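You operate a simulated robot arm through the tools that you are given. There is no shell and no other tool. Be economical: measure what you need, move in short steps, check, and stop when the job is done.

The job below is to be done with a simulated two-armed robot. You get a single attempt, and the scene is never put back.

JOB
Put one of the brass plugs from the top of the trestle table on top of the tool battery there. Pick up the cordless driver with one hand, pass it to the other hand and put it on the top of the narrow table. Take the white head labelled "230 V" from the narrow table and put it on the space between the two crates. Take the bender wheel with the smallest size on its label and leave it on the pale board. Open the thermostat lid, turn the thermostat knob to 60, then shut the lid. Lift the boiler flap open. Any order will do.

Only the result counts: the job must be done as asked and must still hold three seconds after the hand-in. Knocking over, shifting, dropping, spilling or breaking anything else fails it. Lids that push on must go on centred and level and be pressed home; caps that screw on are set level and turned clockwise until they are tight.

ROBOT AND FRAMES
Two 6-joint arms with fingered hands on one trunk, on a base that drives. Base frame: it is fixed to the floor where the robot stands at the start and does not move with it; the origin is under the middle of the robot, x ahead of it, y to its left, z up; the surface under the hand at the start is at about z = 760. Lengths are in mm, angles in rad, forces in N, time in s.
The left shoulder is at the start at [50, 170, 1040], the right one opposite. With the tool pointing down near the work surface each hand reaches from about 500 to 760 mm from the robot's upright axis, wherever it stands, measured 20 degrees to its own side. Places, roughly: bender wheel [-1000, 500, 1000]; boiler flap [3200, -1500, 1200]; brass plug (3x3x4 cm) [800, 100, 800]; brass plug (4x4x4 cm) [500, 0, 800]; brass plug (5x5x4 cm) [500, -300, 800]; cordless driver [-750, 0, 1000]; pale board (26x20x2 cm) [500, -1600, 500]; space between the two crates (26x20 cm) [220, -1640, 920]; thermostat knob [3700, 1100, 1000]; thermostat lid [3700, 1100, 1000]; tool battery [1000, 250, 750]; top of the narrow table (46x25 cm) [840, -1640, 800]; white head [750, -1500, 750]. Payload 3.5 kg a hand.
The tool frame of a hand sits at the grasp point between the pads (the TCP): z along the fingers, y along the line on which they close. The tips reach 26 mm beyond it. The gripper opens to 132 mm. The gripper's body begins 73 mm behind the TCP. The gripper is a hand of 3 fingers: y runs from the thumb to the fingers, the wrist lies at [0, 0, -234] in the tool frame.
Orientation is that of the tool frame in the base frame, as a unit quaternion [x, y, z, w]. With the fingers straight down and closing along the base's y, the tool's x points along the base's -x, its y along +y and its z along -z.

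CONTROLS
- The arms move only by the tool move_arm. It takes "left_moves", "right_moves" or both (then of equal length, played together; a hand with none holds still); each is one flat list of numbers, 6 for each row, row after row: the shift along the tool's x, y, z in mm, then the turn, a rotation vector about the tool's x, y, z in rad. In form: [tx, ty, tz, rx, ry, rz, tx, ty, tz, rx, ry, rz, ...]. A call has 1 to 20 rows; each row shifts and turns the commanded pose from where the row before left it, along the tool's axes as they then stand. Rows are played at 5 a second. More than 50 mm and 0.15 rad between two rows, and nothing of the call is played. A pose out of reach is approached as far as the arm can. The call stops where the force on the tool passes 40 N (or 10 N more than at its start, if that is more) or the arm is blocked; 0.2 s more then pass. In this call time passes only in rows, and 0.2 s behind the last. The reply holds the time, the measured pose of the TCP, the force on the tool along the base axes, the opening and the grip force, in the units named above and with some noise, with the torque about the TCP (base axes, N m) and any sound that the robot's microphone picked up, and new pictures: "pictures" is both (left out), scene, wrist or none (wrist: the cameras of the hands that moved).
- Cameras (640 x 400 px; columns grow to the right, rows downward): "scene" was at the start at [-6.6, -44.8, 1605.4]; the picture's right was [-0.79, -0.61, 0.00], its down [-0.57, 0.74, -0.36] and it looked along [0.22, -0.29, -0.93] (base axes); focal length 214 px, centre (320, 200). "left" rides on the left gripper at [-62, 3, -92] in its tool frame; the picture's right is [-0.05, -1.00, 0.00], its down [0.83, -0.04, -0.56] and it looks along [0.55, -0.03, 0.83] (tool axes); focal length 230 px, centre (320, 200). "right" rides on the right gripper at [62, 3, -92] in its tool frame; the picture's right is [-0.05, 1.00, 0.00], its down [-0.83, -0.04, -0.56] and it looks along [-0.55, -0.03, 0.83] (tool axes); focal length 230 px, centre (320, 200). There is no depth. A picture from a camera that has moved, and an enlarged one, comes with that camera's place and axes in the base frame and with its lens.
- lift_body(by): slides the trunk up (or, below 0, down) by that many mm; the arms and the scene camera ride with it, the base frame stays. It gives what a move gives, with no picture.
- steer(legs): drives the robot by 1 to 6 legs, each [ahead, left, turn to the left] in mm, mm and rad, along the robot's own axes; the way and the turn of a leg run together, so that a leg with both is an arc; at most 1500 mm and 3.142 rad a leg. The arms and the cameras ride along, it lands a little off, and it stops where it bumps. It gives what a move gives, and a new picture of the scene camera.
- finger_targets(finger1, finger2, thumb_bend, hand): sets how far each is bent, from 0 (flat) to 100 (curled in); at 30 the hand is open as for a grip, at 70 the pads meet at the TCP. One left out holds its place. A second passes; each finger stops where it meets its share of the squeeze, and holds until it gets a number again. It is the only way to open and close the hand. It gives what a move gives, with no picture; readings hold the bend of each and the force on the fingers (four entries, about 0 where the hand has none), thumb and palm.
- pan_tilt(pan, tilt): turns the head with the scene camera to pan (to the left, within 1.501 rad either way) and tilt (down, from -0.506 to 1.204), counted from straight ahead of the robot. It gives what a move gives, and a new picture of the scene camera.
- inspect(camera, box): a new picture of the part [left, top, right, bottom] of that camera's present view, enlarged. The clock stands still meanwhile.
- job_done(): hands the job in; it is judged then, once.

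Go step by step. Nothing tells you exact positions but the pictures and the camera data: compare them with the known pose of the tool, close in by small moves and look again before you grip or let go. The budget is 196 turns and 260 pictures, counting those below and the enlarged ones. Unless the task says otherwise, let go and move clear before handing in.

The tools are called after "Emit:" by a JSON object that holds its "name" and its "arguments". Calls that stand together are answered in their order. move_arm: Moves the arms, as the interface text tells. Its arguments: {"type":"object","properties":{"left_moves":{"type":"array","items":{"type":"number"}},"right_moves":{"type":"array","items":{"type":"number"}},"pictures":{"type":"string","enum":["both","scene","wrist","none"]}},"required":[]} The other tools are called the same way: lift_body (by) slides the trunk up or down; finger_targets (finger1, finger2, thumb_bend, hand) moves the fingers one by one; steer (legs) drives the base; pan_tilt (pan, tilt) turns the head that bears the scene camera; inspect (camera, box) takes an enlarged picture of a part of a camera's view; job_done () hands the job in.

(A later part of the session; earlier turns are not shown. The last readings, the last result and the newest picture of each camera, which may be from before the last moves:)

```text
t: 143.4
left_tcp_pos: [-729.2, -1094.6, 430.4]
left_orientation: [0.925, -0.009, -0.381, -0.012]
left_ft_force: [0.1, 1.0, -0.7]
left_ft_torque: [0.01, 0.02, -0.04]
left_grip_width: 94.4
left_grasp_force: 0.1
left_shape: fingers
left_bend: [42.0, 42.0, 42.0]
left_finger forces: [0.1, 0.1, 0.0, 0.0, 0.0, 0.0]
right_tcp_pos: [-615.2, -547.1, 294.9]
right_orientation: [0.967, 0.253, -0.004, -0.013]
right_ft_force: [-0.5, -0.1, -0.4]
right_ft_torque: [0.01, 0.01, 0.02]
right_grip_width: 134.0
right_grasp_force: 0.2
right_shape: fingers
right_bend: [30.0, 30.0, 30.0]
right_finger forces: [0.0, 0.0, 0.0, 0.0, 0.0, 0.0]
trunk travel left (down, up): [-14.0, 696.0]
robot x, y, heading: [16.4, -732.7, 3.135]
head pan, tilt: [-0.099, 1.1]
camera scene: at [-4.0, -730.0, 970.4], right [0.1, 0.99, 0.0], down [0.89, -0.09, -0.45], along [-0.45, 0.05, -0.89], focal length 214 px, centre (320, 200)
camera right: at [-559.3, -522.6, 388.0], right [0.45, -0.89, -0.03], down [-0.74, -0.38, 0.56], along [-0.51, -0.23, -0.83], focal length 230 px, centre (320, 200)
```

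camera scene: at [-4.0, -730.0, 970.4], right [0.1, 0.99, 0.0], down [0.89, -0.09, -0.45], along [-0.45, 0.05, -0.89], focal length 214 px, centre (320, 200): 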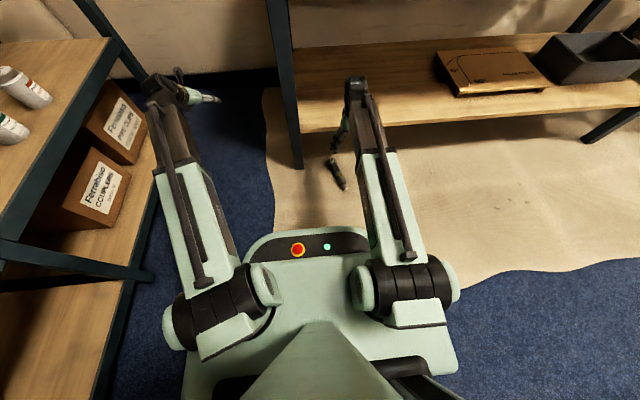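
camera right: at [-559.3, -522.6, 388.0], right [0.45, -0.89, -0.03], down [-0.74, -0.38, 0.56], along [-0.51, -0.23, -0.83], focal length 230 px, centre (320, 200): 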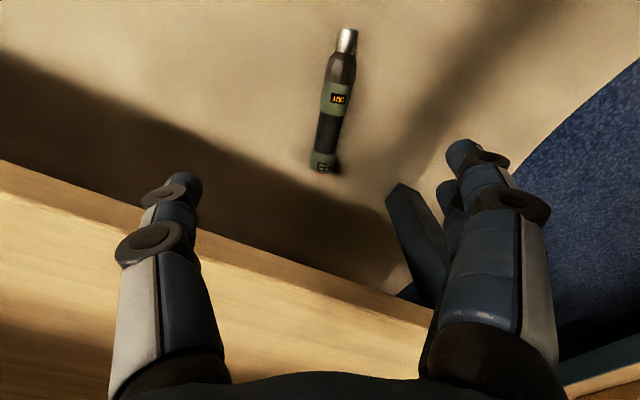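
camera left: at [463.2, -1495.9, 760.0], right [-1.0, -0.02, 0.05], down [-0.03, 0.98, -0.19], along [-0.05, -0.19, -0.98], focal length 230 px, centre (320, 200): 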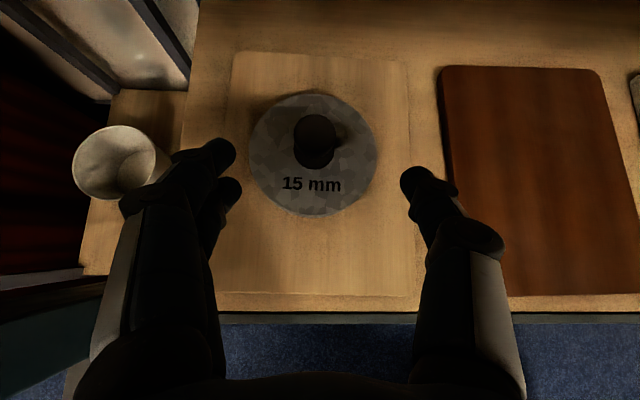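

The bench's lower shelf edge is near, so I tilt the hand back, align it with the driver axis, and descend part way.

Emit:
{"name": "move_arm", "arguments": {"right_moves": [0, 10, 0, 0, 0, 0.1, 0, 11, 0, 0, 0, 0.1, 0, 0, 0, 0, -0.133, 0, 0, 0, 0, 0, -0.133, 0, 0, 0, 0, 0, -0.133, 0, 17, 0, 40, 0, 0, 0, 17, 0, 40, 0, 0, 0, 17, 0, 40, 0, 0, 0, 17, 0, 40, 0, 0, 0], "pictures": "wrist"}}

```text
t: 145.4
left_tcp_pos: [-728.6, -1094.2, 431.2]
left_orientation: [0.924, -0.007, -0.381, -0.011]
left_ft_force: [-0.2, 0.1, 0.1]
left_ft_torque: [0.02, 0.03, 0.0]
left_grip_width: 94.3
left_grasp_force: 0.1
left_shape: fingers
left_bend: [42.0, 42.0, 42.0]
left_finger forces: [0.0, 0.0, 0.0, 0.0, 0.1, 0.1]
right_tcp_pos: [-604.7, -564.0, 123.0]
right_orientation: [0.967, 0.156, -0.2, 0.021]
right_ft_force: [0.2, -0.1, -0.2]
right_ft_torque: [-0.03, -0.02, -0.02]
right_grip_width: 134.3
right_grasp_force: 0.0
right_shape: fingers
right_bend: [30.0, 30.0, 30.0]
right_finger forces: [0.0, 0.1, 0.1, 0.0, 0.0, 0.0]
trunk travel left (down, up): [-14.0, 696.0]
robot x, y, heading: [19.3, -734.0, 3.137]
head pan, tilt: [-0.099, 1.1]
camera right: at [-515.6, -539.7, 184.8], right [0.26, -0.96, 0.0], down [-0.53, -0.15, 0.84], along [-0.81, -0.22, -0.55], focal length 230 px, centre (320, 200)
```

right: 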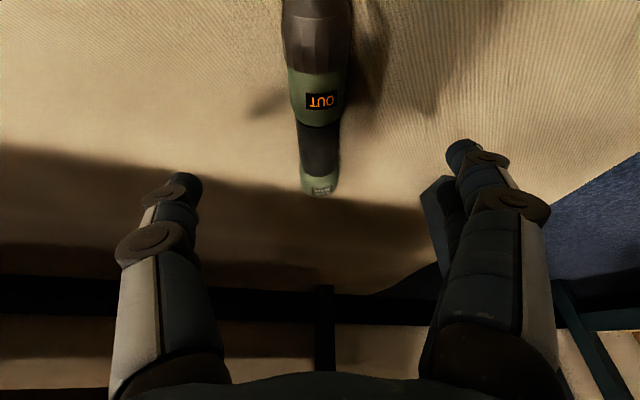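

Emit:
{"name": "move_arm", "arguments": {"right_moves": [6.2, 0.5, 20, 0, 0, 0, 6.2, 0.5, 20, 0, 0, 0, 6.2, 0.5, 20, 0, 0, 0, 5, 0.5, 17, 0, 0, 0], "pictures": "wrist"}}

```text
t: 146.4
left_tcp_pos: [-728.2, -1094.0, 430.0]
left_orientation: [0.925, -0.008, -0.381, -0.011]
left_ft_force: [-0.3, 0.0, 0.1]
left_ft_torque: [-0.02, -0.01, -0.03]
left_grip_width: 94.2
left_grasp_force: 0.1
left_shape: fingers
left_bend: [42.0, 42.0, 42.0]
left_finger forces: [0.1, 0.0, 0.0, 0.1, 0.0, 0.0]
right_tcp_pos: [-612.7, -565.6, 40.4]
right_orientation: [0.967, 0.157, -0.199, 0.019]
right_ft_force: [-0.2, 0.2, 0.0]
right_ft_torque: [0.04, 0.01, 0.01]
right_grip_width: 133.8
right_grasp_force: 0.1
right_shape: fingers
right_bend: [30.0, 30.0, 30.0]
right_finger forces: [0.0, 0.1, 0.0, 0.0, 0.0, 0.0]
trunk travel left (down, up): [-14.0, 696.0]
robot x, y, heading: [20.0, -734.2, 3.136]
head pan, tilt: [-0.099, 1.1]
camera right: at [-523.2, -541.5, 100.6], right [0.26, -0.96, 0.0], down [-0.53, -0.15, 0.84], along [-0.81, -0.22, -0.55], focal length 230 px, centre (320, 200)
```

right: 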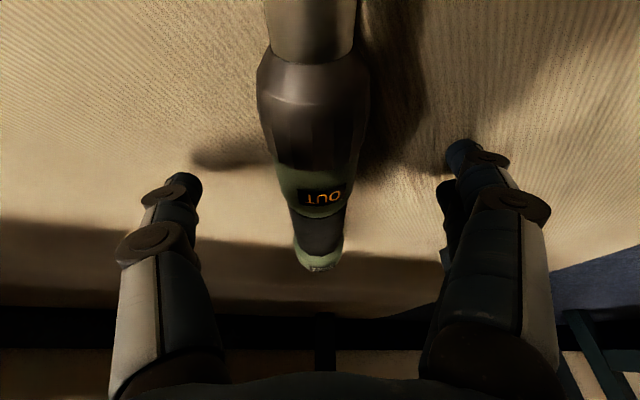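

Emit:
{"name": "finger_targets", "arguments": {"hand": "right", "finger1": 78, "finger2": 78, "thumb_bend": 78}}

Emit:
{"name": "move_arm", "arguments": {"right_moves": [-12, 0, -28, 0, 0, 0, -12, 0, -28, 0, 0, 0, -12, 0, -28, 0, 0, 0], "pictures": "wrist"}}

```text
t: 147.4
left_tcp_pos: [-728.5, -1094.0, 431.0]
left_orientation: [0.925, -0.008, -0.38, -0.011]
left_ft_force: [-0.7, 0.0, -0.1]
left_ft_torque: [-0.01, -0.01, -0.01]
left_grip_width: 94.3
left_grasp_force: 0.1
left_shape: fingers
left_bend: [42.0, 42.0, 42.0]
left_finger forces: [0.1, 0.0, 0.1, 0.1, 0.1, 0.0]
right_tcp_pos: [-612.1, -564.5, 39.3]
right_orientation: [0.967, 0.157, -0.199, 0.021]
right_ft_force: [0.1, 0.2, -0.2]
right_ft_torque: [0.04, -0.02, 0.01]
right_grip_width: 38.3
right_grasp_force: 19.0
right_shape: fingers
right_bend: [59.0, 61.0, 63.0]
right_finger forces: [9.2, 8.8, 0.0, 0.0, 18.8, 0.1]
trunk travel left (down, up): [-14.0, 696.0]
robot x, y, heading: [21.1, -737.4, 3.136]
head pan, tilt: [-0.099, 1.1]
```

```text
t: 148.2
left_tcp_pos: [-727.9, -1092.7, 429.8]
left_orientation: [0.924, -0.008, -0.381, -0.011]
left_ft_force: [0.6, 0.8, 0.4]
left_ft_torque: [-0.02, -0.02, -0.01]
left_grip_width: 94.1
left_grasp_force: 0.0
left_shape: fingers
left_bend: [42.0, 42.0, 42.0]
left_finger forces: [0.0, 0.0, 0.0, 0.0, 0.0, 0.0]
right_tcp_pos: [-611.6, -568.1, 129.2]
right_orientation: [0.967, 0.156, -0.2, 0.019]
right_ft_force: [-0.2, 0.3, -5.2]
right_ft_torque: [0.0, -0.09, -0.02]
right_grip_width: 38.7
right_grasp_force: 18.6
right_shape: fingers
right_bend: [59.0, 60.0, 63.0]
right_finger forces: [9.3, 9.3, 0.0, 0.0, 18.1, 0.1]
trunk travel left (down, up): [-14.0, 696.0]
robot x, y, heading: [21.1, -738.1, 3.133]
head pan, tilt: [-0.099, 1.1]
camera right: at [-522.5, -544.1, 191.4], right [0.26, -0.96, 0.0], down [-0.53, -0.15, 0.84], along [-0.81, -0.22, -0.55], focal length 230 px, centre (320, 200)
```

right: 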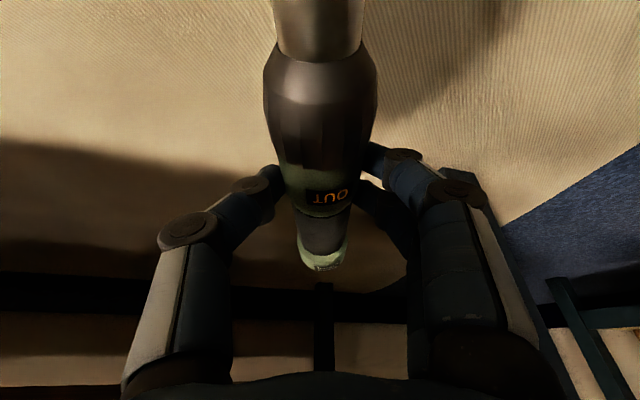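

Driver in hand again. I back away from the bench, raise the trunk, and set up a clean hand-over: right yaws so the driver's head points left; left goes tool-down with matching yaw.

Emit:
{"name": "steer", "arguments": {"legs": [[-250, 0, 0]]}}

Emit:
{"name": "lift_body", "arguments": {"by": 400}}

Emit:
{"name": "lift_body", "arguments": {"by": 150}}

Emit:
{"name": "move_arm", "arguments": {"left_moves": [35, 0, -35, 0, 0, 0, 35, 0, -35, 0, 0, 0, 35, 0, -35, 0, 0, 0, 0, 0, 0, 0, 0.131, 0, 0, 0, 0, 0, 0.131, 0, 0, 0, 0, 0, 0.131, 0, 0, 0, 0, 0, 0.131, 0, 0, 0, 0, 0, 0.131, 0, 0, 0, 0, 0, 0.131, 0], "right_moves": [0, 0, 0, -0.0542, 0, -0.1278, 0, 0, 0, -0.0542, 0, -0.1278, 0, 0, 0, -0.0542, 0, -0.1278, 0, 0, 0, -0.0542, 0, -0.1278, 0, 0, 0, -0.0542, 0, -0.1278, 0, 0, 0, -0.0542, 0, -0.1278, 0, 0, 0, -0.0542, 0, -0.1278, 0, 0, 0, -0.0542, 0, -0.1278, 0, 0, 0, -0.0542, 0, -0.1278], "pictures": "none"}}

```text
t: 150.1
left_tcp_pos: [-470.4, -1093.2, 431.3]
left_orientation: [0.925, -0.009, -0.38, -0.012]
left_ft_force: [-0.5, 0.8, -0.5]
left_ft_torque: [0.0, 0.0, 0.03]
left_grip_width: 94.1
left_grasp_force: 0.1
left_shape: fingers
left_bend: [42.0, 42.0, 42.0]
left_finger forces: [0.0, 0.0, 0.1, 0.1, 0.1, 0.0]
right_tcp_pos: [-351.6, -567.6, 129.5]
right_orientation: [0.967, 0.154, -0.2, 0.019]
right_ft_force: [0.0, 0.2, -6.1]
right_ft_torque: [-0.02, -0.04, 0.0]
right_grip_width: 38.6
right_grasp_force: 18.9
right_shape: fingers
right_bend: [59.0, 60.0, 63.0]
right_finger forces: [9.3, 9.3, 0.0, 0.0, 18.3, 0.0]
trunk travel left (down, up): [-14.0, 696.0]
robot x, y, heading: [281.6, -738.4, 3.133]
head pan, tilt: [-0.099, 1.1]
camera scene: at [255.0, -731.5, 970.4], right [0.11, 0.99, 0.0], down [0.89, -0.1, -0.45], along [-0.45, 0.05, -0.89], focal length 214 px, centre (320, 200)
```

scene: 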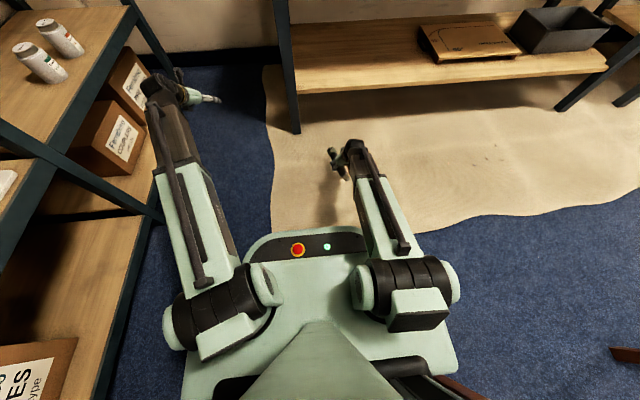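

```text
t: 153.9
left_tcp_pos: [-469.9, -1093.6, 830.8]
left_orientation: [0.924, -0.01, -0.381, -0.012]
left_ft_force: [0.0, 0.3, 0.1]
left_ft_torque: [0.03, 0.02, 0.02]
left_grip_width: 94.4
left_grasp_force: 0.0
left_shape: fingers
left_bend: [42.0, 42.0, 42.0]
left_finger forces: [0.1, 0.0, 0.1, 0.1, 0.1, 0.0]
right_tcp_pos: [-352.4, -566.4, 530.1]
right_orientation: [0.967, 0.156, -0.199, 0.02]
right_ft_force: [0.3, 0.0, -6.2]
right_ft_torque: [0.0, -0.06, 0.0]
right_grip_width: 38.7
right_grasp_force: 18.2
right_shape: fingers
right_bend: [59.0, 60.0, 63.0]
right_finger forces: [9.2, 9.3, 0.0, 0.1, 18.1, 0.1]
trunk travel left (down, up): [-414.0, 296.0]
robot x, y, heading: [278.9, -737.5, 3.136]
head pan, tilt: [-0.099, 1.1]
```

```text
t: 155.6
left_tcp_pos: [-469.7, -1093.1, 981.0]
left_orientation: [0.924, -0.01, -0.381, -0.012]
left_ft_force: [0.2, -0.3, -0.4]
left_ft_torque: [-0.03, 0.01, -0.04]
left_grip_width: 94.3
left_grasp_force: 0.1
left_shape: fingers
left_bend: [42.0, 42.0, 42.0]
left_finger forces: [0.0, 0.1, 0.0, 0.0, 0.0, 0.1]
right_tcp_pos: [-352.5, -567.9, 680.1]
right_orientation: [0.967, 0.155, -0.2, 0.02]
right_ft_force: [-0.2, 0.2, -5.3]
right_ft_torque: [0.02, -0.01, -0.05]
right_grip_width: 38.7
right_grasp_force: 18.6
right_shape: fingers
right_bend: [59.0, 60.0, 63.0]
right_finger forces: [9.4, 9.3, 0.1, 0.0, 18.0, 0.1]
trunk travel left (down, up): [-564.0, 146.0]
robot x, y, heading: [281.1, -736.4, 3.131]
head pan, tilt: [-0.099, 1.1]
```

```text
t: 157.6
left_tcp_pos: [-322.0, -1096.3, 981.3]
left_orientation: [1.0, -0.013, 0.003, -0.006]
left_ft_force: [-0.3, 0.1, -0.1]
left_ft_torque: [0.01, 0.02, 0.02]
left_grip_width: 94.2
left_grasp_force: 0.0
left_shape: fingers
left_bend: [42.0, 42.0, 42.0]
left_finger forces: [0.0, 0.0, 0.0, 0.0, 0.0, 0.1]
right_tcp_pos: [-362.9, -625.1, 699.5]
right_orientation: [0.784, 0.597, -0.135, 0.103]
right_ft_force: [-0.3, -0.3, -5.1]
right_ft_torque: [0.04, 0.01, 0.01]
right_grip_width: 38.9
right_grasp_force: 18.3
right_shape: fingers
right_bend: [59.0, 60.0, 63.0]
right_finger forces: [9.3, 9.6, 0.1, 0.1, 18.0, 0.1]
right hand out of reach, approached as far as the arm can: row 7, 8, 9
trunk travel left (down, up): [-564.0, 146.0]
robot x, y, heading: [277.0, -736.0, 3.13]
head pan, tilt: [-0.099, 1.1]
```

Emit:
{"name": "move_arm", "arguments": {"left_moves": [0, 0, 0, 0, 0, -0.133, 0, 0, 0, 0, 0, -0.133, 0, 0, 0, 0, 0, -0.133, 0, 0, 0, 0, 0, -0.133, 0, 0, 0, 0, 0, -0.133, 0, 0, 0, 0, 0, -0.133, 0, 0, 0, 0, 0, -0.133, 0, 0, 0, 0, 0, -0.133, 0, 0, 0, 0, 0, -0.133, 0, 0, 0, 0, 0, -0.133, 39.5, -18, 10, 0, 0, 0, 39.5, -18, 20, 0, 0, 0, 39.5, -18, 20, 0, 0, 0, 39.5, -18, 20, 0, 0, 0, 39.5, -18, 20, 0, 0, 0, 39.5, -18, 20, 0, 0, 0, 39.5, -18, 20, 0, 0, 0, 39.5, -18, 20, 0, 0, 0, 39.5, -18, 20, 0, 0, 0], "pictures": "wrist"}}

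```text
t: 161.6
left_tcp_pos: [-399.1, -790.8, 812.1]
left_orientation: [0.805, 0.593, 0.012, -0.01]
left_ft_force: [0.3, -0.3, 0.3]
left_ft_torque: [0.01, -0.02, 0.0]
left_grip_width: 94.2
left_grasp_force: 0.0
left_shape: fingers
left_bend: [42.0, 42.0, 42.0]
left_finger forces: [0.0, 0.0, 0.0, 0.0, 0.1, 0.0]
left hand out of reach, approached as far as the arm can: row 17, 18, 19
right_tcp_pos: [-363.1, -624.3, 699.4]
right_orientation: [0.784, 0.597, -0.135, 0.104]
right_ft_force: [-0.1, 0.8, -6.2]
right_ft_torque: [0.02, 0.01, -0.02]
right_grip_width: 38.4
right_grasp_force: 18.4
right_shape: fingers
right_bend: [59.0, 60.0, 63.0]
right_finger forces: [9.3, 9.6, 0.0, 0.0, 18.2, 0.1]
trunk travel left (down, up): [-564.0, 146.0]
robot x, y, heading: [279.0, -738.5, 3.136]
head pan, tilt: [-0.099, 1.1]
camera left: at [-415.0, -853.1, 902.3], right [-0.97, 0.25, 0.0], down [0.2, 0.79, 0.58], along [0.14, 0.56, -0.82], focal length 230 px, centre (320, 200)
```

left: 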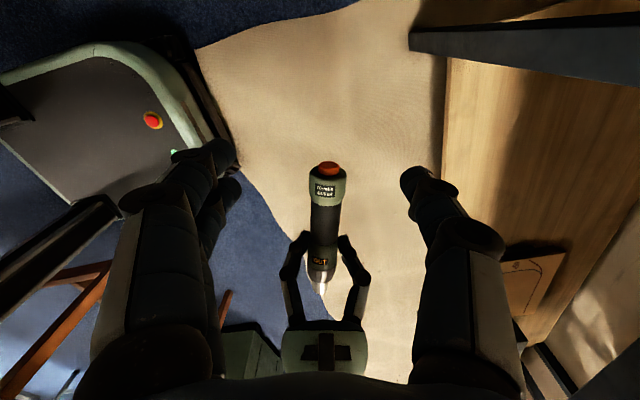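

Emit:
{"name": "move_arm", "arguments": {"right_moves": [-27, 3, 9.6, 0, 0, 0, -27, 3, 9.6, 0, 0, 0, -27, 3, 9.6, 0, 0, 0], "pictures": "none"}}

Emit:
{"name": "inspect", "arguments": {"camera": "left", "box": [160, 50, 480, 350]}}

```text
t: 162.4
left_tcp_pos: [-399.3, -790.7, 811.0]
left_orientation: [0.806, 0.592, 0.012, -0.01]
left_ft_force: [1.4, 0.8, 0.2]
left_ft_torque: [-0.01, 0.01, -0.02]
left_grip_width: 94.4
left_grasp_force: 0.1
left_shape: fingers
left_bend: [42.0, 42.0, 42.0]
left_finger forces: [0.0, 0.1, 0.1, 0.0, 0.1, 0.0]
right_tcp_pos: [-374.4, -712.3, 701.9]
right_orientation: [0.785, 0.596, -0.135, 0.102]
right_ft_force: [-0.1, 0.2, -5.8]
right_ft_torque: [0.07, 0.0, 0.01]
right_grip_width: 38.9
right_grasp_force: 18.1
right_shape: fingers
right_bend: [59.0, 60.0, 63.0]
right_finger forces: [9.2, 9.7, 0.0, 0.0, 18.0, 0.0]
trunk travel left (down, up): [-564.0, 146.0]
robot x, y, heading: [280.2, -735.7, 3.133]
head pan, tilt: [-0.099, 1.1]
```

```text
1.33 times, centred on (320, 200) of left
camera zoom: at [-414.4, -853.6, 902.7], right [-0.97, 0.25, 0.0], down [0.2, 0.79, 0.58], along [0.14, 0.56, -0.81], focal length 307 px, centre (320, 200)
```

zoom: 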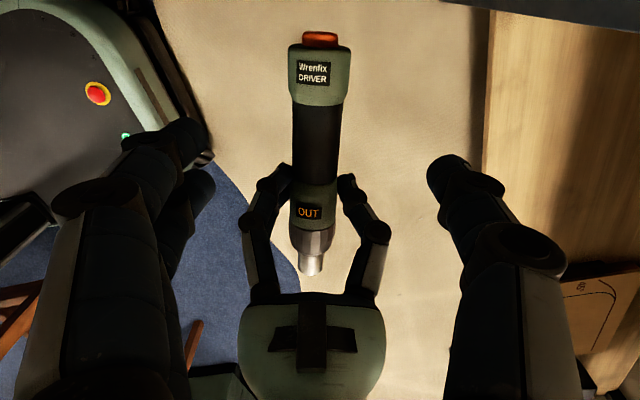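

The geometry is good. The left hand opens fully, shifts 17 mm towards the neck, and comes down onto it.

Emit:
{"name": "finger_targets", "arguments": {"hand": "left", "finger1": 30, "finger2": 30, "thumb_bend": 30}}

Emit:
{"name": "move_arm", "arguments": {"left_moves": [17, 0, 10, 0, 0, 0, 0, 0, 36, 0, 0, 0, 0, 0, 36, 0, 0, 0, 0, 0, 36, 0, 0, 0], "pictures": "wrist"}}

```text
t: 163.4
left_tcp_pos: [-398.3, -790.4, 812.4]
left_orientation: [0.805, 0.593, 0.011, -0.01]
left_ft_force: [0.0, 0.0, 0.0]
left_ft_torque: [-0.01, 0.0, 0.01]
left_grip_width: 133.7
left_grasp_force: 0.0
left_shape: fingers
left_bend: [30.0, 30.0, 30.0]
left_finger forces: [0.1, 0.0, 0.0, 0.0, 0.0, 0.1]
right_tcp_pos: [-374.7, -712.6, 701.5]
right_orientation: [0.784, 0.597, -0.134, 0.103]
right_ft_force: [0.8, -0.6, -6.2]
right_ft_torque: [0.02, -0.02, -0.02]
right_grip_width: 38.9
right_grasp_force: 18.7
right_shape: fingers
right_bend: [59.0, 60.0, 63.0]
right_finger forces: [9.3, 9.8, 0.0, 0.0, 18.1, 0.0]
trunk travel left (down, up): [-564.0, 146.0]
robot x, y, heading: [276.0, -736.5, 3.136]
head pan, tilt: [-0.099, 1.1]
```

```text
t: 164.4
left_tcp_pos: [-400.2, -808.8, 691.9]
left_orientation: [0.797, 0.604, 0.008, -0.006]
left_ft_force: [-0.2, -0.3, -0.1]
left_ft_torque: [-0.02, -0.04, 0.01]
left_grip_width: 134.2
left_grasp_force: 0.0
left_shape: fingers
left_bend: [30.0, 30.0, 30.0]
left_finger forces: [0.0, 0.1, 0.0, 0.0, 0.1, 0.0]
left hand out of reach, approached as far as the arm can: row 1, 2
right_tcp_pos: [-374.2, -712.2, 703.4]
right_orientation: [0.784, 0.597, -0.134, 0.103]
right_ft_force: [-0.9, -0.1, -5.4]
right_ft_torque: [0.01, 0.02, -0.01]
right_grip_width: 38.7
right_grasp_force: 18.3
right_shape: fingers
right_bend: [59.0, 60.0, 63.0]
right_finger forces: [9.3, 9.8, 0.1, 0.0, 17.9, 0.0]
trunk travel left (down, up): [-564.0, 146.0]
robot x, y, heading: [277.4, -735.0, 3.132]
head pan, tilt: [-0.099, 1.1]
camera left: at [-413.7, -871.4, 784.4], right [-0.98, 0.22, 0.0], down [0.18, 0.8, 0.57], along [0.13, 0.56, -0.82], focal length 230 px, centre (320, 200)
```

left: 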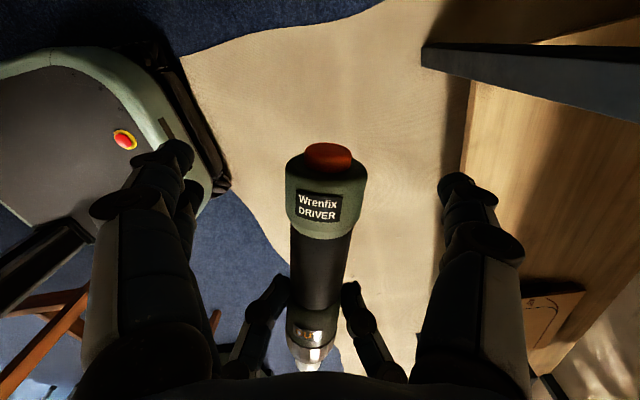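

Emit:
{"name": "move_arm", "arguments": {"right_moves": [-16, 0, 5.5, 0, 0, 0, -16, 0, 5.5, 0, 0, 0], "pictures": "none"}}

Emit:
{"name": "inspect", "arguments": {"camera": "left", "box": [80, 50, 560, 350]}}

```text
t: 165.0
left_tcp_pos: [-400.3, -808.7, 692.1]
left_orientation: [0.797, 0.604, 0.008, -0.006]
left_ft_force: [0.4, -0.1, -0.4]
left_ft_torque: [-0.01, 0.01, -0.01]
left_grip_width: 134.0
left_grasp_force: 0.1
left_shape: fingers
left_bend: [30.0, 30.0, 30.0]
left_finger forces: [0.0, 0.0, 0.1, 0.0, 0.0, 0.1]
right_tcp_pos: [-383.9, -743.4, 702.3]
right_orientation: [0.784, 0.598, -0.135, 0.103]
right_ft_force: [0.3, 0.1, -5.7]
right_ft_torque: [0.09, -0.02, 0.01]
right_grip_width: 38.6
right_grasp_force: 18.5
right_shape: fingers
right_bend: [59.0, 60.0, 63.0]
right_finger forces: [9.3, 9.8, 0.1, 0.0, 18.0, 0.0]
trunk travel left (down, up): [-564.0, 146.0]
robot x, y, heading: [276.7, -739.4, 3.13]
head pan, tilt: [-0.099, 1.1]
```

```text
1.33 times, centred on (320, 200) of left
camera zoom: at [-413.5, -871.4, 784.7], right [-0.98, 0.22, 0.0], down [0.18, 0.8, 0.57], along [0.13, 0.56, -0.82], focal length 307 px, centre (320, 200)
```

zoom: 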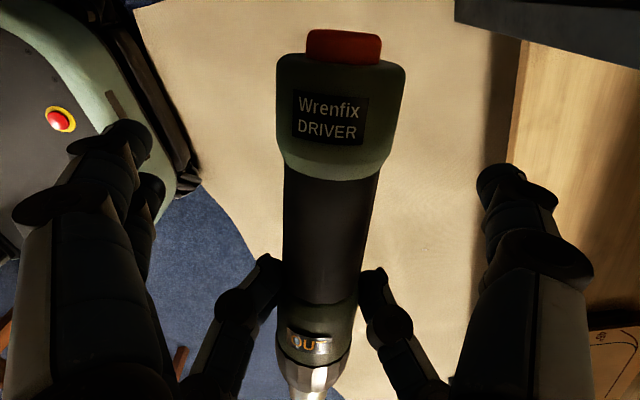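

Emit:
{"name": "move_arm", "arguments": {"right_moves": [-5, 0, 2, 0, 0, 0], "pictures": "none"}}

Emit:
{"name": "finger_targets", "arguments": {"hand": "left", "finger1": 78, "finger2": 78, "thumb_bend": 78}}

Emit:
{"name": "inspect", "arguments": {"camera": "left", "box": [80, 50, 560, 350]}}

```text
t: 165.4
left_tcp_pos: [-400.2, -809.6, 693.7]
left_orientation: [0.797, 0.604, 0.008, -0.006]
left_ft_force: [1.0, -0.1, -0.6]
left_ft_torque: [-0.01, -0.01, -0.01]
left_grip_width: 134.0
left_grasp_force: 0.0
left_shape: fingers
left_bend: [30.0, 30.0, 30.0]
left_finger forces: [0.0, 0.0, 0.1, 0.0, 0.0, 0.0]
right_tcp_pos: [-386.4, -747.9, 701.2]
right_orientation: [0.784, 0.597, -0.135, 0.103]
right_ft_force: [-0.6, -0.3, -5.2]
right_ft_torque: [0.07, 0.0, 0.02]
right_grip_width: 38.6
right_grasp_force: 19.1
right_shape: fingers
right_bend: [59.0, 60.0, 63.0]
right_finger forces: [9.3, 9.8, 0.0, 0.0, 18.0, 0.0]
trunk travel left (down, up): [-564.0, 146.0]
robot x, y, heading: [279.6, -739.3, 3.132]
head pan, tilt: [-0.099, 1.1]
```

```text
t: 166.4
left_tcp_pos: [-400.0, -809.1, 693.0]
left_orientation: [0.797, 0.604, 0.008, -0.006]
left_ft_force: [-4.6, 1.2, 0.5]
left_ft_torque: [-0.05, 0.03, 0.01]
left_grip_width: 30.5
left_grasp_force: 18.0
left_shape: fingers
left_bend: [63.0, 63.0, 65.0]
left_finger forces: [8.3, 7.5, 0.1, 0.0, 20.0, 0.1]
right_tcp_pos: [-385.9, -748.4, 702.7]
right_orientation: [0.784, 0.597, -0.135, 0.103]
right_ft_force: [4.1, -0.3, -4.1]
right_ft_torque: [-0.04, -0.02, 0.25]
right_grip_width: 38.8
right_grasp_force: 18.8
right_shape: fingers
right_bend: [58.0, 60.0, 64.0]
right_finger forces: [10.6, 10.5, 0.0, 0.0, 15.8, 0.1]
trunk travel left (down, up): [-564.0, 146.0]
robot x, y, heading: [277.5, -738.7, 3.139]
head pan, tilt: [-0.099, 1.1]
```

```text
1.33 times, centred on (320, 200) of left
camera zoom: at [-413.6, -871.4, 784.9], right [-0.98, 0.22, 0.0], down [0.18, 0.8, 0.57], along [0.13, 0.56, -0.82], focal length 307 px, centre (320, 200)
```

zoom: 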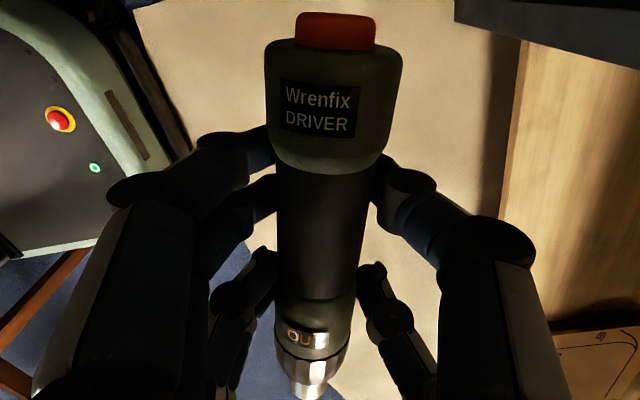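

Both hands hold it. I open the right hand and withdraw it.

Emit:
{"name": "finger_targets", "arguments": {"hand": "right", "finger1": 35, "finger2": 35, "thumb_bend": 35}}

Emit:
{"name": "move_arm", "arguments": {"right_moves": [0, 0, -30, 0, 0, 0, 0, 0, -40, 0, 0, 0, 20, 0, -40, 0, 0, 0, 40, 0, -10, 0, 0, 0, 40, 0, -10, 0, 0, 0], "pictures": "none"}}

Emit:
{"name": "inspect", "arguments": {"camera": "left", "box": [80, 50, 560, 350]}}

```text
t: 167.4
left_tcp_pos: [-400.5, -809.4, 694.0]
left_orientation: [0.797, 0.604, 0.008, -0.006]
left_ft_force: [0.9, 0.8, 0.3]
left_ft_torque: [-0.02, -0.03, 0.01]
left_grip_width: 0.0
left_grasp_force: 0.1
left_shape: fingers
left_bend: [71.0, 70.0, 74.0]
left_finger forces: [0.0, 0.1, 0.0, 0.0, 0.1, 0.0]
right_tcp_pos: [-386.3, -747.0, 703.6]
right_orientation: [0.784, 0.597, -0.135, 0.104]
right_ft_force: [0.8, 1.1, -0.1]
right_ft_torque: [0.01, 0.01, -0.01]
right_grip_width: 117.7
right_grasp_force: 0.2
right_shape: fingers
right_bend: [35.0, 35.0, 35.0]
right_finger forces: [0.0, 0.1, 0.1, 0.0, 0.1, 0.1]
trunk travel left (down, up): [-564.0, 146.0]
robot x, y, heading: [276.7, -738.3, 3.129]
head pan, tilt: [-0.099, 1.1]
```

```text
t: 168.6
left_tcp_pos: [-399.9, -809.4, 694.1]
left_orientation: [0.797, 0.604, 0.007, -0.006]
left_ft_force: [-0.3, -0.1, 0.6]
left_ft_torque: [0.0, 0.0, -0.04]
left_grip_width: 0.0
left_grasp_force: 0.1
left_shape: fingers
left_bend: [71.0, 70.0, 74.0]
left_finger forces: [0.1, 0.1, 0.1, 0.1, 0.1, 0.1]
right_tcp_pos: [-350.3, -612.4, 786.1]
right_orientation: [0.784, 0.597, -0.135, 0.104]
right_ft_force: [-0.1, 0.4, -0.2]
right_ft_torque: [0.0, 0.01, -0.02]
right_grip_width: 117.7
right_grasp_force: 0.1
right_shape: fingers
right_bend: [35.0, 35.0, 35.0]
right_finger forces: [0.0, 0.0, 0.1, 0.0, 0.0, 0.1]
trunk travel left (down, up): [-564.0, 146.0]
robot x, y, heading: [276.3, -740.1, 3.132]
head pan, tilt: [-0.099, 1.1]
```

```text
1.33 times, centred on (320, 200) of left
camera zoom: at [-413.2, -871.5, 785.2], right [-0.98, 0.22, 0.0], down [0.18, 0.8, 0.57], along [0.13, 0.56, -0.82], focal length 307 px, centre (320, 200)
```

zoom: 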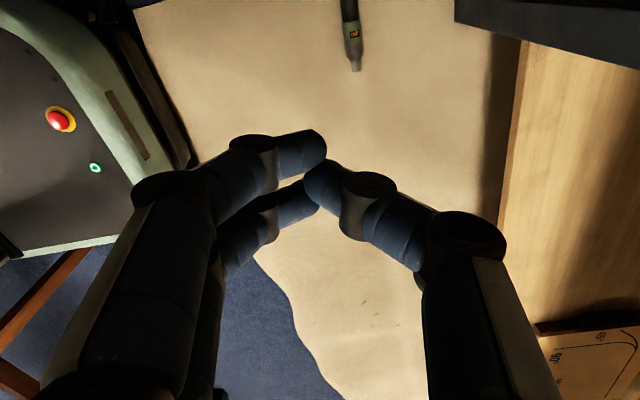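

The driver slipped out when the right hand let go, because the grip was too far from its balance point. It is on the sheet near [-465,-790]. I reposition to pick it up again with the right hand.

Emit:
{"name": "move_arm", "arguments": {"left_moves": [-35, 0, -35, 0, 0, 0, -35, 0, -35, 0, 0, 0, -35, 0, -35, 0, 0, 0, -35, 0, -35, 0, 0, 0, -35, 0, -20, 0, 0, 0], "pictures": "none"}}

Emit:
{"name": "finger_targets", "arguments": {"hand": "left", "finger1": 30, "finger2": 30, "thumb_bend": 30}}

Emit:
{"name": "steer", "arguments": {"legs": [[100, 140, 0]]}}

Emit:
{"name": "inspect", "arguments": {"camera": "scene", "box": [240, 140, 400, 240]}}

```text
t: 169.8
left_tcp_pos: [-447.3, -982.5, 852.4]
left_orientation: [0.795, 0.606, 0.007, -0.004]
left_ft_force: [-0.2, -0.4, 0.0]
left_ft_torque: [0.01, -0.01, 0.02]
left_grip_width: 0.1
left_grasp_force: 0.0
left_shape: fingers
left_bend: [71.0, 70.0, 74.0]
left_finger forces: [0.0, 0.0, 0.1, 0.0, 0.0, 0.0]
right_tcp_pos: [-350.5, -612.1, 785.9]
right_orientation: [0.784, 0.597, -0.134, 0.103]
right_ft_force: [0.0, -0.4, 0.3]
right_ft_torque: [-0.02, 0.0, 0.04]
right_grip_width: 117.4
right_grasp_force: 0.1
right_shape: fingers
right_bend: [35.0, 35.0, 35.0]
right_finger forces: [0.1, 0.0, 0.0, 0.0, 0.1, 0.0]
trunk travel left (down, up): [-564.0, 146.0]
robot x, y, heading: [276.2, -737.2, 3.132]
head pan, tilt: [-0.099, 1.1]
```

```text
t: 170.8
left_tcp_pos: [-446.3, -982.4, 851.1]
left_orientation: [0.795, 0.607, 0.007, -0.004]
left_ft_force: [-0.9, 0.7, 0.2]
left_ft_torque: [-0.01, 0.04, -0.02]
left_grip_width: 133.8
left_grasp_force: 0.0
left_shape: fingers
left_bend: [30.0, 30.0, 30.0]
left_finger forces: [0.0, 0.0, 0.0, 0.0, 0.0, 0.0]
right_tcp_pos: [-351.2, -613.2, 787.2]
right_orientation: [0.783, 0.598, -0.135, 0.104]
right_ft_force: [0.2, -0.2, 0.0]
right_ft_torque: [0.01, -0.04, 0.01]
right_grip_width: 117.6
right_grasp_force: 0.0
right_shape: fingers
right_bend: [35.0, 35.0, 35.0]
right_finger forces: [0.1, 0.0, 0.0, 0.0, 0.0, 0.1]
trunk travel left (down, up): [-564.0, 146.0]
robot x, y, heading: [276.2, -738.5, 3.129]
head pan, tilt: [-0.099, 1.1]
```

```text
t: 172.3
left_tcp_pos: [-550.6, -1118.3, 851.2]
left_orientation: [0.796, 0.605, 0.006, -0.005]
left_ft_force: [0.9, 0.0, 0.4]
left_ft_torque: [0.0, -0.03, 0.0]
left_grip_width: 134.2
left_grasp_force: 0.0
left_shape: fingers
left_bend: [30.0, 30.0, 30.0]
left_finger forces: [0.1, 0.1, 0.0, 0.1, 0.1, 0.0]
right_tcp_pos: [-452.4, -749.2, 786.6]
right_orientation: [0.785, 0.596, -0.134, 0.103]
right_ft_force: [0.1, 0.5, 0.7]
right_ft_torque: [0.01, -0.03, 0.02]
right_grip_width: 117.6
right_grasp_force: 0.1
right_shape: fingers
right_bend: [35.0, 35.0, 35.0]
right_finger forces: [0.1, 0.0, 0.0, 0.1, 0.1, 0.0]
trunk travel left (down, up): [-564.0, 146.0]
robot x, y, heading: [171.0, -874.9, 3.134]
head pan, tilt: [-0.099, 1.1]
camera scene: at [152.8, -870.3, 1520.3], right [0.11, 0.99, 0.0], down [0.89, -0.1, -0.45], along [-0.45, 0.05, -0.89], focal length 214 px, centre (320, 200)
```

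scene: 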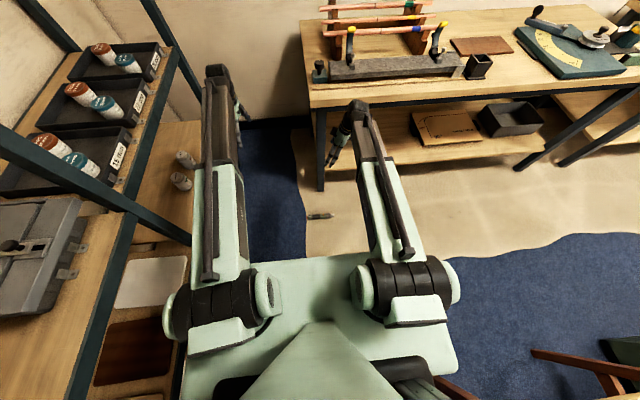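

```text
4.00 times, centred on (320, 190) of scene
camera zoom: at [152.8, -870.3, 1520.3], right [0.11, 0.99, 0.0], down [0.89, -0.1, -0.45], along [-0.45, 0.05, -0.89], focal length 858 px, centre (320, 240)
```

zoom: 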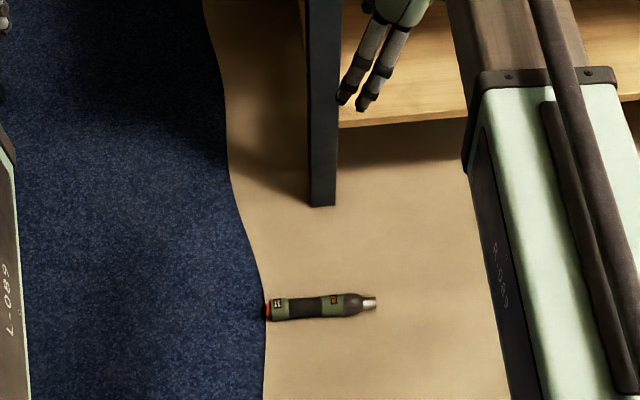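

Emit:
{"name": "lift_body", "arguments": {"by": -400}}

Emit:
{"name": "lift_body", "arguments": {"by": -150}}

Emit:
{"name": "move_arm", "arguments": {"right_moves": [-14, 0, 5, -0.04, 0, -0.113, -14, 0, 5, -0.04, 0, -0.113, 10, 0, 30, 0, 0, 0, 10, 0, 30, 0, 0, 0], "pictures": "wrist"}}

```text
t: 176.1
left_tcp_pos: [-547.9, -1118.0, 450.4]
left_orientation: [0.796, 0.605, 0.007, -0.003]
left_ft_force: [0.4, 0.2, 0.8]
left_ft_torque: [0.0, 0.03, 0.01]
left_grip_width: 134.0
left_grasp_force: 0.1
left_shape: fingers
left_bend: [30.0, 30.0, 30.0]
left_finger forces: [0.0, 0.1, 0.0, 0.0, 0.0, 0.0]
right_tcp_pos: [-452.5, -749.0, 385.6]
right_orientation: [0.785, 0.596, -0.135, 0.104]
right_ft_force: [-0.2, -0.1, -0.7]
right_ft_torque: [0.0, -0.01, -0.02]
right_grip_width: 117.9
right_grasp_force: 0.1
right_shape: fingers
right_bend: [35.0, 35.0, 35.0]
right_finger forces: [0.0, 0.0, 0.0, 0.1, 0.0, 0.0]
trunk travel left (down, up): [-164.0, 546.0]
robot x, y, heading: [180.6, -875.9, 3.135]
head pan, tilt: [-0.099, 1.1]
```

```text
t: 177.9
left_tcp_pos: [-549.8, -1117.2, 302.2]
left_orientation: [0.795, 0.606, 0.006, -0.004]
left_ft_force: [-0.8, -0.4, -0.1]
left_ft_torque: [-0.02, 0.0, 0.02]
left_grip_width: 134.0
left_grasp_force: 0.0
left_shape: fingers
left_bend: [30.0, 30.0, 30.0]
left_finger forces: [0.0, 0.0, 0.0, 0.0, 0.0, 0.0]
right_tcp_pos: [-453.4, -749.7, 236.5]
right_orientation: [0.785, 0.596, -0.135, 0.104]
right_ft_force: [-0.5, 0.2, -0.5]
right_ft_torque: [-0.01, 0.04, 0.0]
right_grip_width: 117.8
right_grasp_force: 0.1
right_shape: fingers
right_bend: [35.0, 35.0, 35.0]
right_finger forces: [0.0, 0.0, 0.1, 0.0, 0.0, 0.0]
trunk travel left (down, up): [-14.0, 696.0]
robot x, y, heading: [179.3, -877.3, 3.131]
head pan, tilt: [-0.099, 1.1]
```

```text
t: 178.9
left_tcp_pos: [-548.9, -1118.2, 302.5]
left_orientation: [0.797, 0.605, 0.006, -0.004]
left_ft_force: [-0.5, -0.3, 0.4]
left_ft_torque: [-0.02, 0.0, -0.01]
left_grip_width: 134.3
left_grasp_force: 0.0
left_shape: fingers
left_bend: [30.0, 30.0, 30.0]
left_finger forces: [0.1, 0.0, 0.0, 0.0, 0.0, 0.1]
right_tcp_pos: [-459.7, -825.6, 193.0]
right_orientation: [0.739, 0.654, -0.118, 0.11]
right_ft_force: [-0.5, 0.2, 0.1]
right_ft_torque: [-0.01, 0.05, -0.01]
right_grip_width: 117.6
right_grasp_force: 0.0
right_shape: fingers
right_bend: [35.0, 35.0, 35.0]
right_finger forces: [0.1, 0.0, 0.1, 0.1, 0.0, 0.0]
right hand out of reach, approached as far as the arm can: row 1, 2, 3, 4
trunk travel left (down, up): [-14.0, 696.0]
robot x, y, heading: [177.5, -874.7, 3.131]
head pan, tilt: [-0.099, 1.1]
camera right: at [-447.0, -740.0, 261.6], right [0.99, -0.17, 0.03], down [-0.12, -0.6, 0.79], along [-0.12, -0.78, -0.61], focal length 230 px, centre (320, 200)
```

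right: 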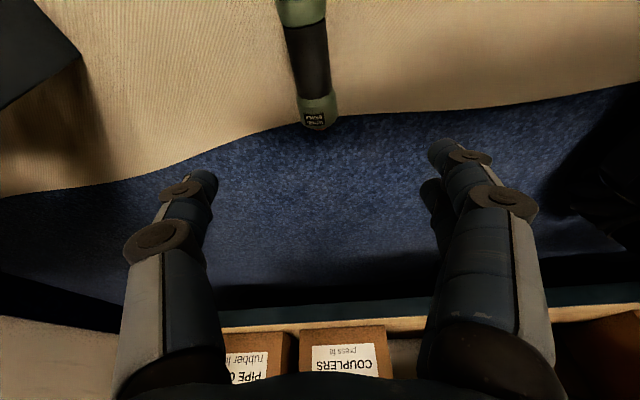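

The right hand can't reach in that yaw. The left hand can, so I shift right and pick it up with the left at the neck, near its balance point.

Emit:
{"name": "move_arm", "arguments": {"right_moves": [-17, 0, -47, 0, 0, 0, -17, 0, -47, 0, 0, 0, 45, 0, -16, 0, 0, 0, 45, 0, -16, 0, 0, 0, 45, 0, -16, 0, 0, 0], "pictures": "none"}}

Emit:
{"name": "steer", "arguments": {"legs": [[0, -225, 0]]}}

Emit:
{"name": "move_arm", "arguments": {"left_moves": [0, 0, 0, 0, 0, -0.12, 0, 0, 0, 0, 0, -0.12, 21, 15.7, 22, 0, 0, 0, 21, 15.7, 22, 0, 0, 0, 21, 15.7, 22, 0, 0, 0, 21, 15.7, 22, 0, 0, 0], "pictures": "wrist"}}

```text
t: 180.1
left_tcp_pos: [-549.3, -1118.5, 301.5]
left_orientation: [0.796, 0.605, 0.006, -0.004]
left_ft_force: [0.8, -0.7, -0.2]
left_ft_torque: [0.04, 0.0, 0.01]
left_grip_width: 133.9
left_grasp_force: 0.0
left_shape: fingers
left_bend: [30.0, 30.0, 30.0]
left_finger forces: [0.1, 0.0, 0.0, 0.1, 0.0, 0.1]
right_tcp_pos: [-442.9, -766.7, 322.4]
right_orientation: [0.747, 0.646, -0.114, 0.109]
right_ft_force: [0.0, 1.5, 0.1]
right_ft_torque: [0.01, 0.01, -0.01]
right_grip_width: 117.8
right_grasp_force: 0.0
right_shape: fingers
right_bend: [35.0, 35.0, 35.0]
right_finger forces: [0.0, 0.1, 0.0, 0.0, 0.0, 0.0]
right hand out of reach, approached as far as the arm can: row 3, 4, 5
trunk travel left (down, up): [-14.0, 696.0]
robot x, y, heading: [175.4, -874.9, 3.13]
head pan, tilt: [-0.099, 1.1]
```

```text
t: 181.8
left_tcp_pos: [-546.6, -886.4, 301.5]
left_orientation: [0.796, 0.606, 0.006, -0.004]
left_ft_force: [0.3, -0.7, -0.2]
left_ft_torque: [-0.02, -0.01, -0.01]
left_grip_width: 134.2
left_grasp_force: 0.0
left_shape: fingers
left_bend: [30.0, 30.0, 30.0]
left_finger forces: [0.1, 0.0, 0.0, 0.0, 0.1, 0.0]
right_tcp_pos: [-440.7, -536.6, 322.2]
right_orientation: [0.747, 0.646, -0.114, 0.108]
right_ft_force: [-0.5, 0.4, 0.9]
right_ft_torque: [0.03, 0.01, 0.01]
right_grip_width: 117.8
right_grasp_force: 0.0
right_shape: fingers
right_bend: [35.0, 35.0, 35.0]
right_finger forces: [0.0, 0.1, 0.0, 0.0, 0.0, 0.1]
trunk travel left (down, up): [-14.0, 696.0]
robot x, y, heading: [181.1, -641.5, 3.131]
head pan, tilt: [-0.099, 1.1]
camera scene: at [156.2, -638.9, 970.4], right [0.11, 0.99, 0.0], down [0.89, -0.1, -0.45], along [-0.45, 0.05, -0.89], focal length 214 px, centre (320, 200)
```

scene: 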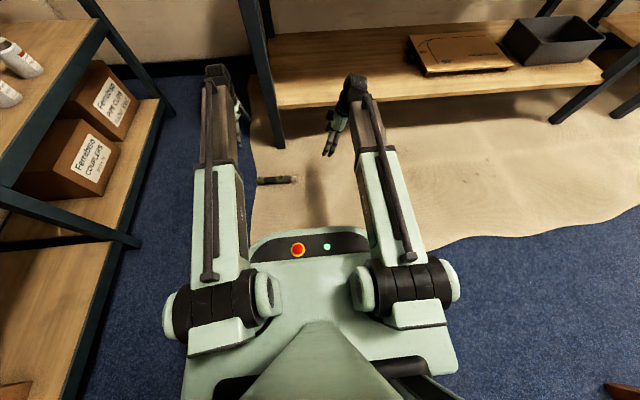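

```text
t: 183.2
left_tcp_pos: [-476.0, -858.4, 213.9]
left_orientation: [0.723, 0.691, 0.009, -0.006]
left_ft_force: [-0.1, 0.2, 0.2]
left_ft_torque: [0.03, -0.02, 0.02]
left_grip_width: 134.1
left_grasp_force: 0.1
left_shape: fingers
left_bend: [30.0, 30.0, 30.0]
left_finger forces: [0.0, 0.0, 0.1, 0.0, 0.0, 0.0]
left hand out of reach, approached as far as the arm can: row 3, 4, 5, 6
right_tcp_pos: [-441.4, -537.2, 322.0]
right_orientation: [0.747, 0.645, -0.115, 0.109]
right_ft_force: [-0.4, 0.1, -0.3]
right_ft_torque: [0.02, 0.03, -0.02]
right_grip_width: 117.7
right_grasp_force: 0.2
right_shape: fingers
right_bend: [35.0, 35.0, 35.0]
right_finger forces: [0.0, 0.1, 0.1, 0.1, 0.0, 0.0]
trunk travel left (down, up): [-14.0, 696.0]
robot x, y, heading: [183.1, -644.4, 3.13]
head pan, tilt: [-0.099, 1.1]
camera left: at [-476.3, -922.8, 305.5], right [-1.0, -0.01, 0.0], down [-0.01, 0.82, 0.57], along [0.0, 0.57, -0.82], focal length 230 px, centre (320, 200)
```

left: 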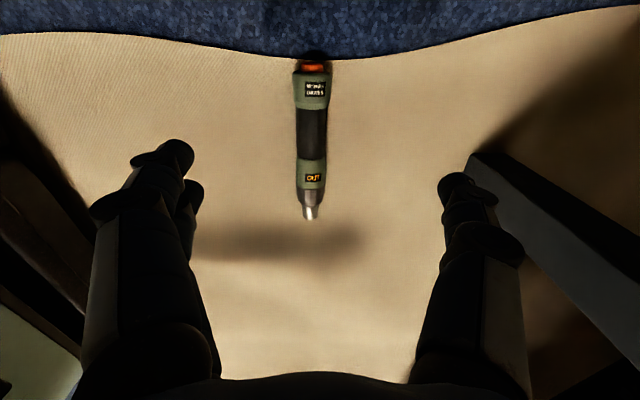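

Emit:
{"name": "steer", "arguments": {"legs": [[0, -33, 0]]}}

Emit:
{"name": "move_arm", "arguments": {"left_moves": [0, 8, 36, 0, 0, 0, 0, 0, 36, 0, 0, 0, 0, 0, 36, 0, 0, 0], "pictures": "wrist"}}

```text
t: 184.1
left_tcp_pos: [-476.9, -824.2, 214.3]
left_orientation: [0.723, 0.69, 0.009, -0.007]
left_ft_force: [0.8, -0.4, 0.2]
left_ft_torque: [0.0, 0.0, -0.02]
left_grip_width: 133.7
left_grasp_force: 0.0
left_shape: fingers
left_bend: [30.0, 30.0, 30.0]
left_finger forces: [0.0, 0.0, 0.0, 0.0, 0.1, 0.1]
right_tcp_pos: [-441.9, -502.5, 321.7]
right_orientation: [0.748, 0.645, -0.115, 0.108]
right_ft_force: [1.0, 0.0, -0.5]
right_ft_torque: [0.01, -0.02, 0.02]
right_grip_width: 117.8
right_grasp_force: 0.0
right_shape: fingers
right_bend: [35.0, 35.0, 35.0]
right_finger forces: [0.0, 0.0, 0.1, 0.0, 0.0, 0.0]
trunk travel left (down, up): [-14.0, 696.0]
robot x, y, heading: [183.8, -610.8, 3.13]
head pan, tilt: [-0.099, 1.1]
camera scene: at [156.6, -605.5, 970.4], right [0.11, 0.99, 0.0], down [0.89, -0.1, -0.45], along [-0.45, 0.05, -0.89], focal length 214 px, centre (320, 200)
```

scene: 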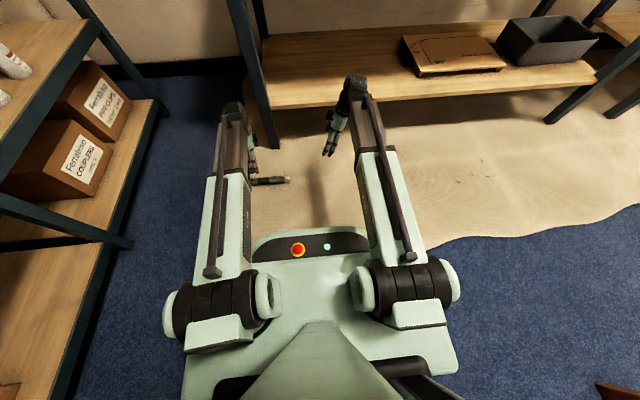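

```text
t: 184.9
left_tcp_pos: [-469.7, -822.7, 106.8]
left_orientation: [0.724, 0.69, 0.008, -0.007]
left_ft_force: [0.0, 0.3, 0.1]
left_ft_torque: [0.0, -0.01, -0.01]
left_grip_width: 134.0
left_grasp_force: 0.0
left_shape: fingers
left_bend: [30.0, 30.0, 30.0]
left_finger forces: [0.0, 0.0, 0.1, 0.1, 0.0, 0.0]
right_tcp_pos: [-439.8, -501.1, 322.2]
right_orientation: [0.748, 0.645, -0.114, 0.108]
right_ft_force: [0.2, -0.1, -0.3]
right_ft_torque: [0.0, 0.03, 0.03]
right_grip_width: 117.8
right_grasp_force: 0.1
right_shape: fingers
right_bend: [35.0, 35.0, 35.0]
right_finger forces: [0.1, 0.1, 0.0, 0.1, 0.0, 0.0]
trunk travel left (down, up): [-14.0, 696.0]
robot x, y, heading: [181.0, -612.8, 3.126]
head pan, tilt: [-0.099, 1.1]
camera left: at [-469.4, -885.7, 198.8], right [-1.0, 0.0, 0.0], down [-0.01, 0.82, 0.57], along [0.0, 0.57, -0.82], focal length 230 px, centre (320, 200)
```

left: 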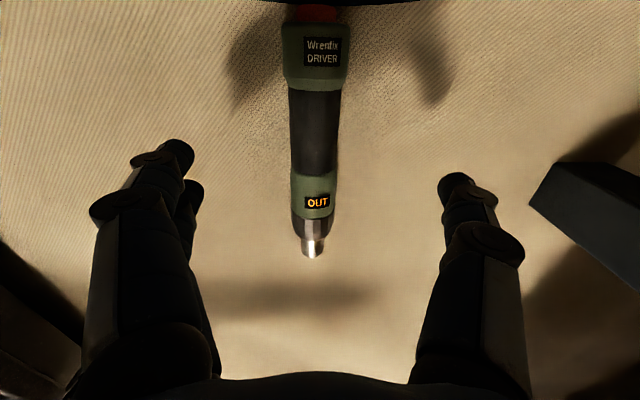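

Emit:
{"name": "move_arm", "arguments": {"left_moves": [5, 4, 24, 0, 0, 0, 0, 0, 24, 0, 0, 0, 0, 0, 22, 0, 0, 0], "pictures": "none"}}

Emit:
{"name": "finger_targets", "arguments": {"hand": "left", "finger1": 78, "finger2": 78, "thumb_bend": 78}}

Emit:
{"name": "move_arm", "arguments": {"left_moves": [0, 0, -20, 0, 0, 0, 0, 0, -30, 0, 0, 0], "pictures": "wrist"}}

```text
t: 185.7
left_tcp_pos: [-465.9, -816.7, 37.6]
left_orientation: [0.725, 0.689, 0.01, -0.008]
left_ft_force: [-0.3, 1.1, 0.2]
left_ft_torque: [-0.01, -0.01, 0.0]
left_grip_width: 134.0
left_grasp_force: 0.0
left_shape: fingers
left_bend: [30.0, 30.0, 30.0]
left_finger forces: [0.0, 0.0, 0.1, 0.1, 0.1, 0.0]
right_tcp_pos: [-440.3, -502.0, 321.8]
right_orientation: [0.748, 0.645, -0.114, 0.108]
right_ft_force: [0.9, 1.1, 0.1]
right_ft_torque: [0.05, 0.01, 0.0]
right_grip_width: 117.7
right_grasp_force: 0.1
right_shape: fingers
right_bend: [35.0, 35.0, 35.0]
right_finger forces: [0.0, 0.0, 0.0, 0.1, 0.0, 0.0]
trunk travel left (down, up): [-14.0, 696.0]
robot x, y, heading: [181.3, -611.4, 3.126]
head pan, tilt: [-0.099, 1.1]
```

```text
t: 186.7
left_tcp_pos: [-465.6, -818.6, 36.8]
left_orientation: [0.725, 0.689, 0.011, -0.007]
left_ft_force: [-0.2, 0.8, 0.4]
left_ft_torque: [-0.02, 0.02, 0.03]
left_grip_width: 33.0
left_grasp_force: 19.2
left_shape: fingers
left_bend: [60.0, 60.0, 67.0]
left_finger forces: [9.6, 9.8, 0.1, 0.1, 19.5, 0.0]
right_tcp_pos: [-440.7, -501.7, 321.0]
right_orientation: [0.748, 0.645, -0.114, 0.108]
right_ft_force: [-0.5, -0.6, 0.3]
right_ft_torque: [-0.01, 0.02, 0.01]
right_grip_width: 117.8
right_grasp_force: 0.1
right_shape: fingers
right_bend: [35.0, 35.0, 35.0]
right_finger forces: [0.0, 0.0, 0.1, 0.0, 0.0, 0.0]
trunk travel left (down, up): [-14.0, 696.0]
robot x, y, heading: [180.2, -610.0, 3.126]
head pan, tilt: [-0.099, 1.1]
```

```text
t: 187.3
left_tcp_pos: [-468.0, -819.2, 85.7]
left_orientation: [0.725, 0.689, 0.01, -0.007]
left_ft_force: [-0.7, -0.7, -6.9]
left_ft_torque: [-0.15, 0.03, 0.01]
left_grip_width: 32.4
left_grasp_force: 18.8
left_shape: fingers
left_bend: [61.0, 58.0, 67.0]
left_finger forces: [8.1, 10.8, 0.0, 0.0, 18.7, 0.1]
right_tcp_pos: [-440.2, -502.3, 322.3]
right_orientation: [0.748, 0.645, -0.114, 0.108]
right_ft_force: [0.3, -0.7, -0.8]
right_ft_torque: [-0.02, 0.0, 0.0]
right_grip_width: 117.8
right_grasp_force: 0.0
right_shape: fingers
right_bend: [35.0, 35.0, 35.0]
right_finger forces: [0.0, 0.0, 0.0, 0.0, 0.0, 0.2]
trunk travel left (down, up): [-14.0, 696.0]
robot x, y, heading: [181.8, -611.7, 3.122]
head pan, tilt: [-0.099, 1.1]
camera left: at [-467.3, -882.5, 176.7], right [-1.0, 0.0, 0.0], down [0.0, 0.82, 0.58], along [0.0, 0.58, -0.82], focal length 230 px, centre (320, 200)
```

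left: 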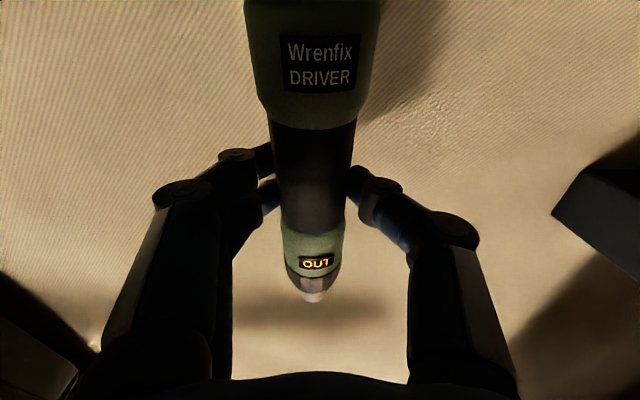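

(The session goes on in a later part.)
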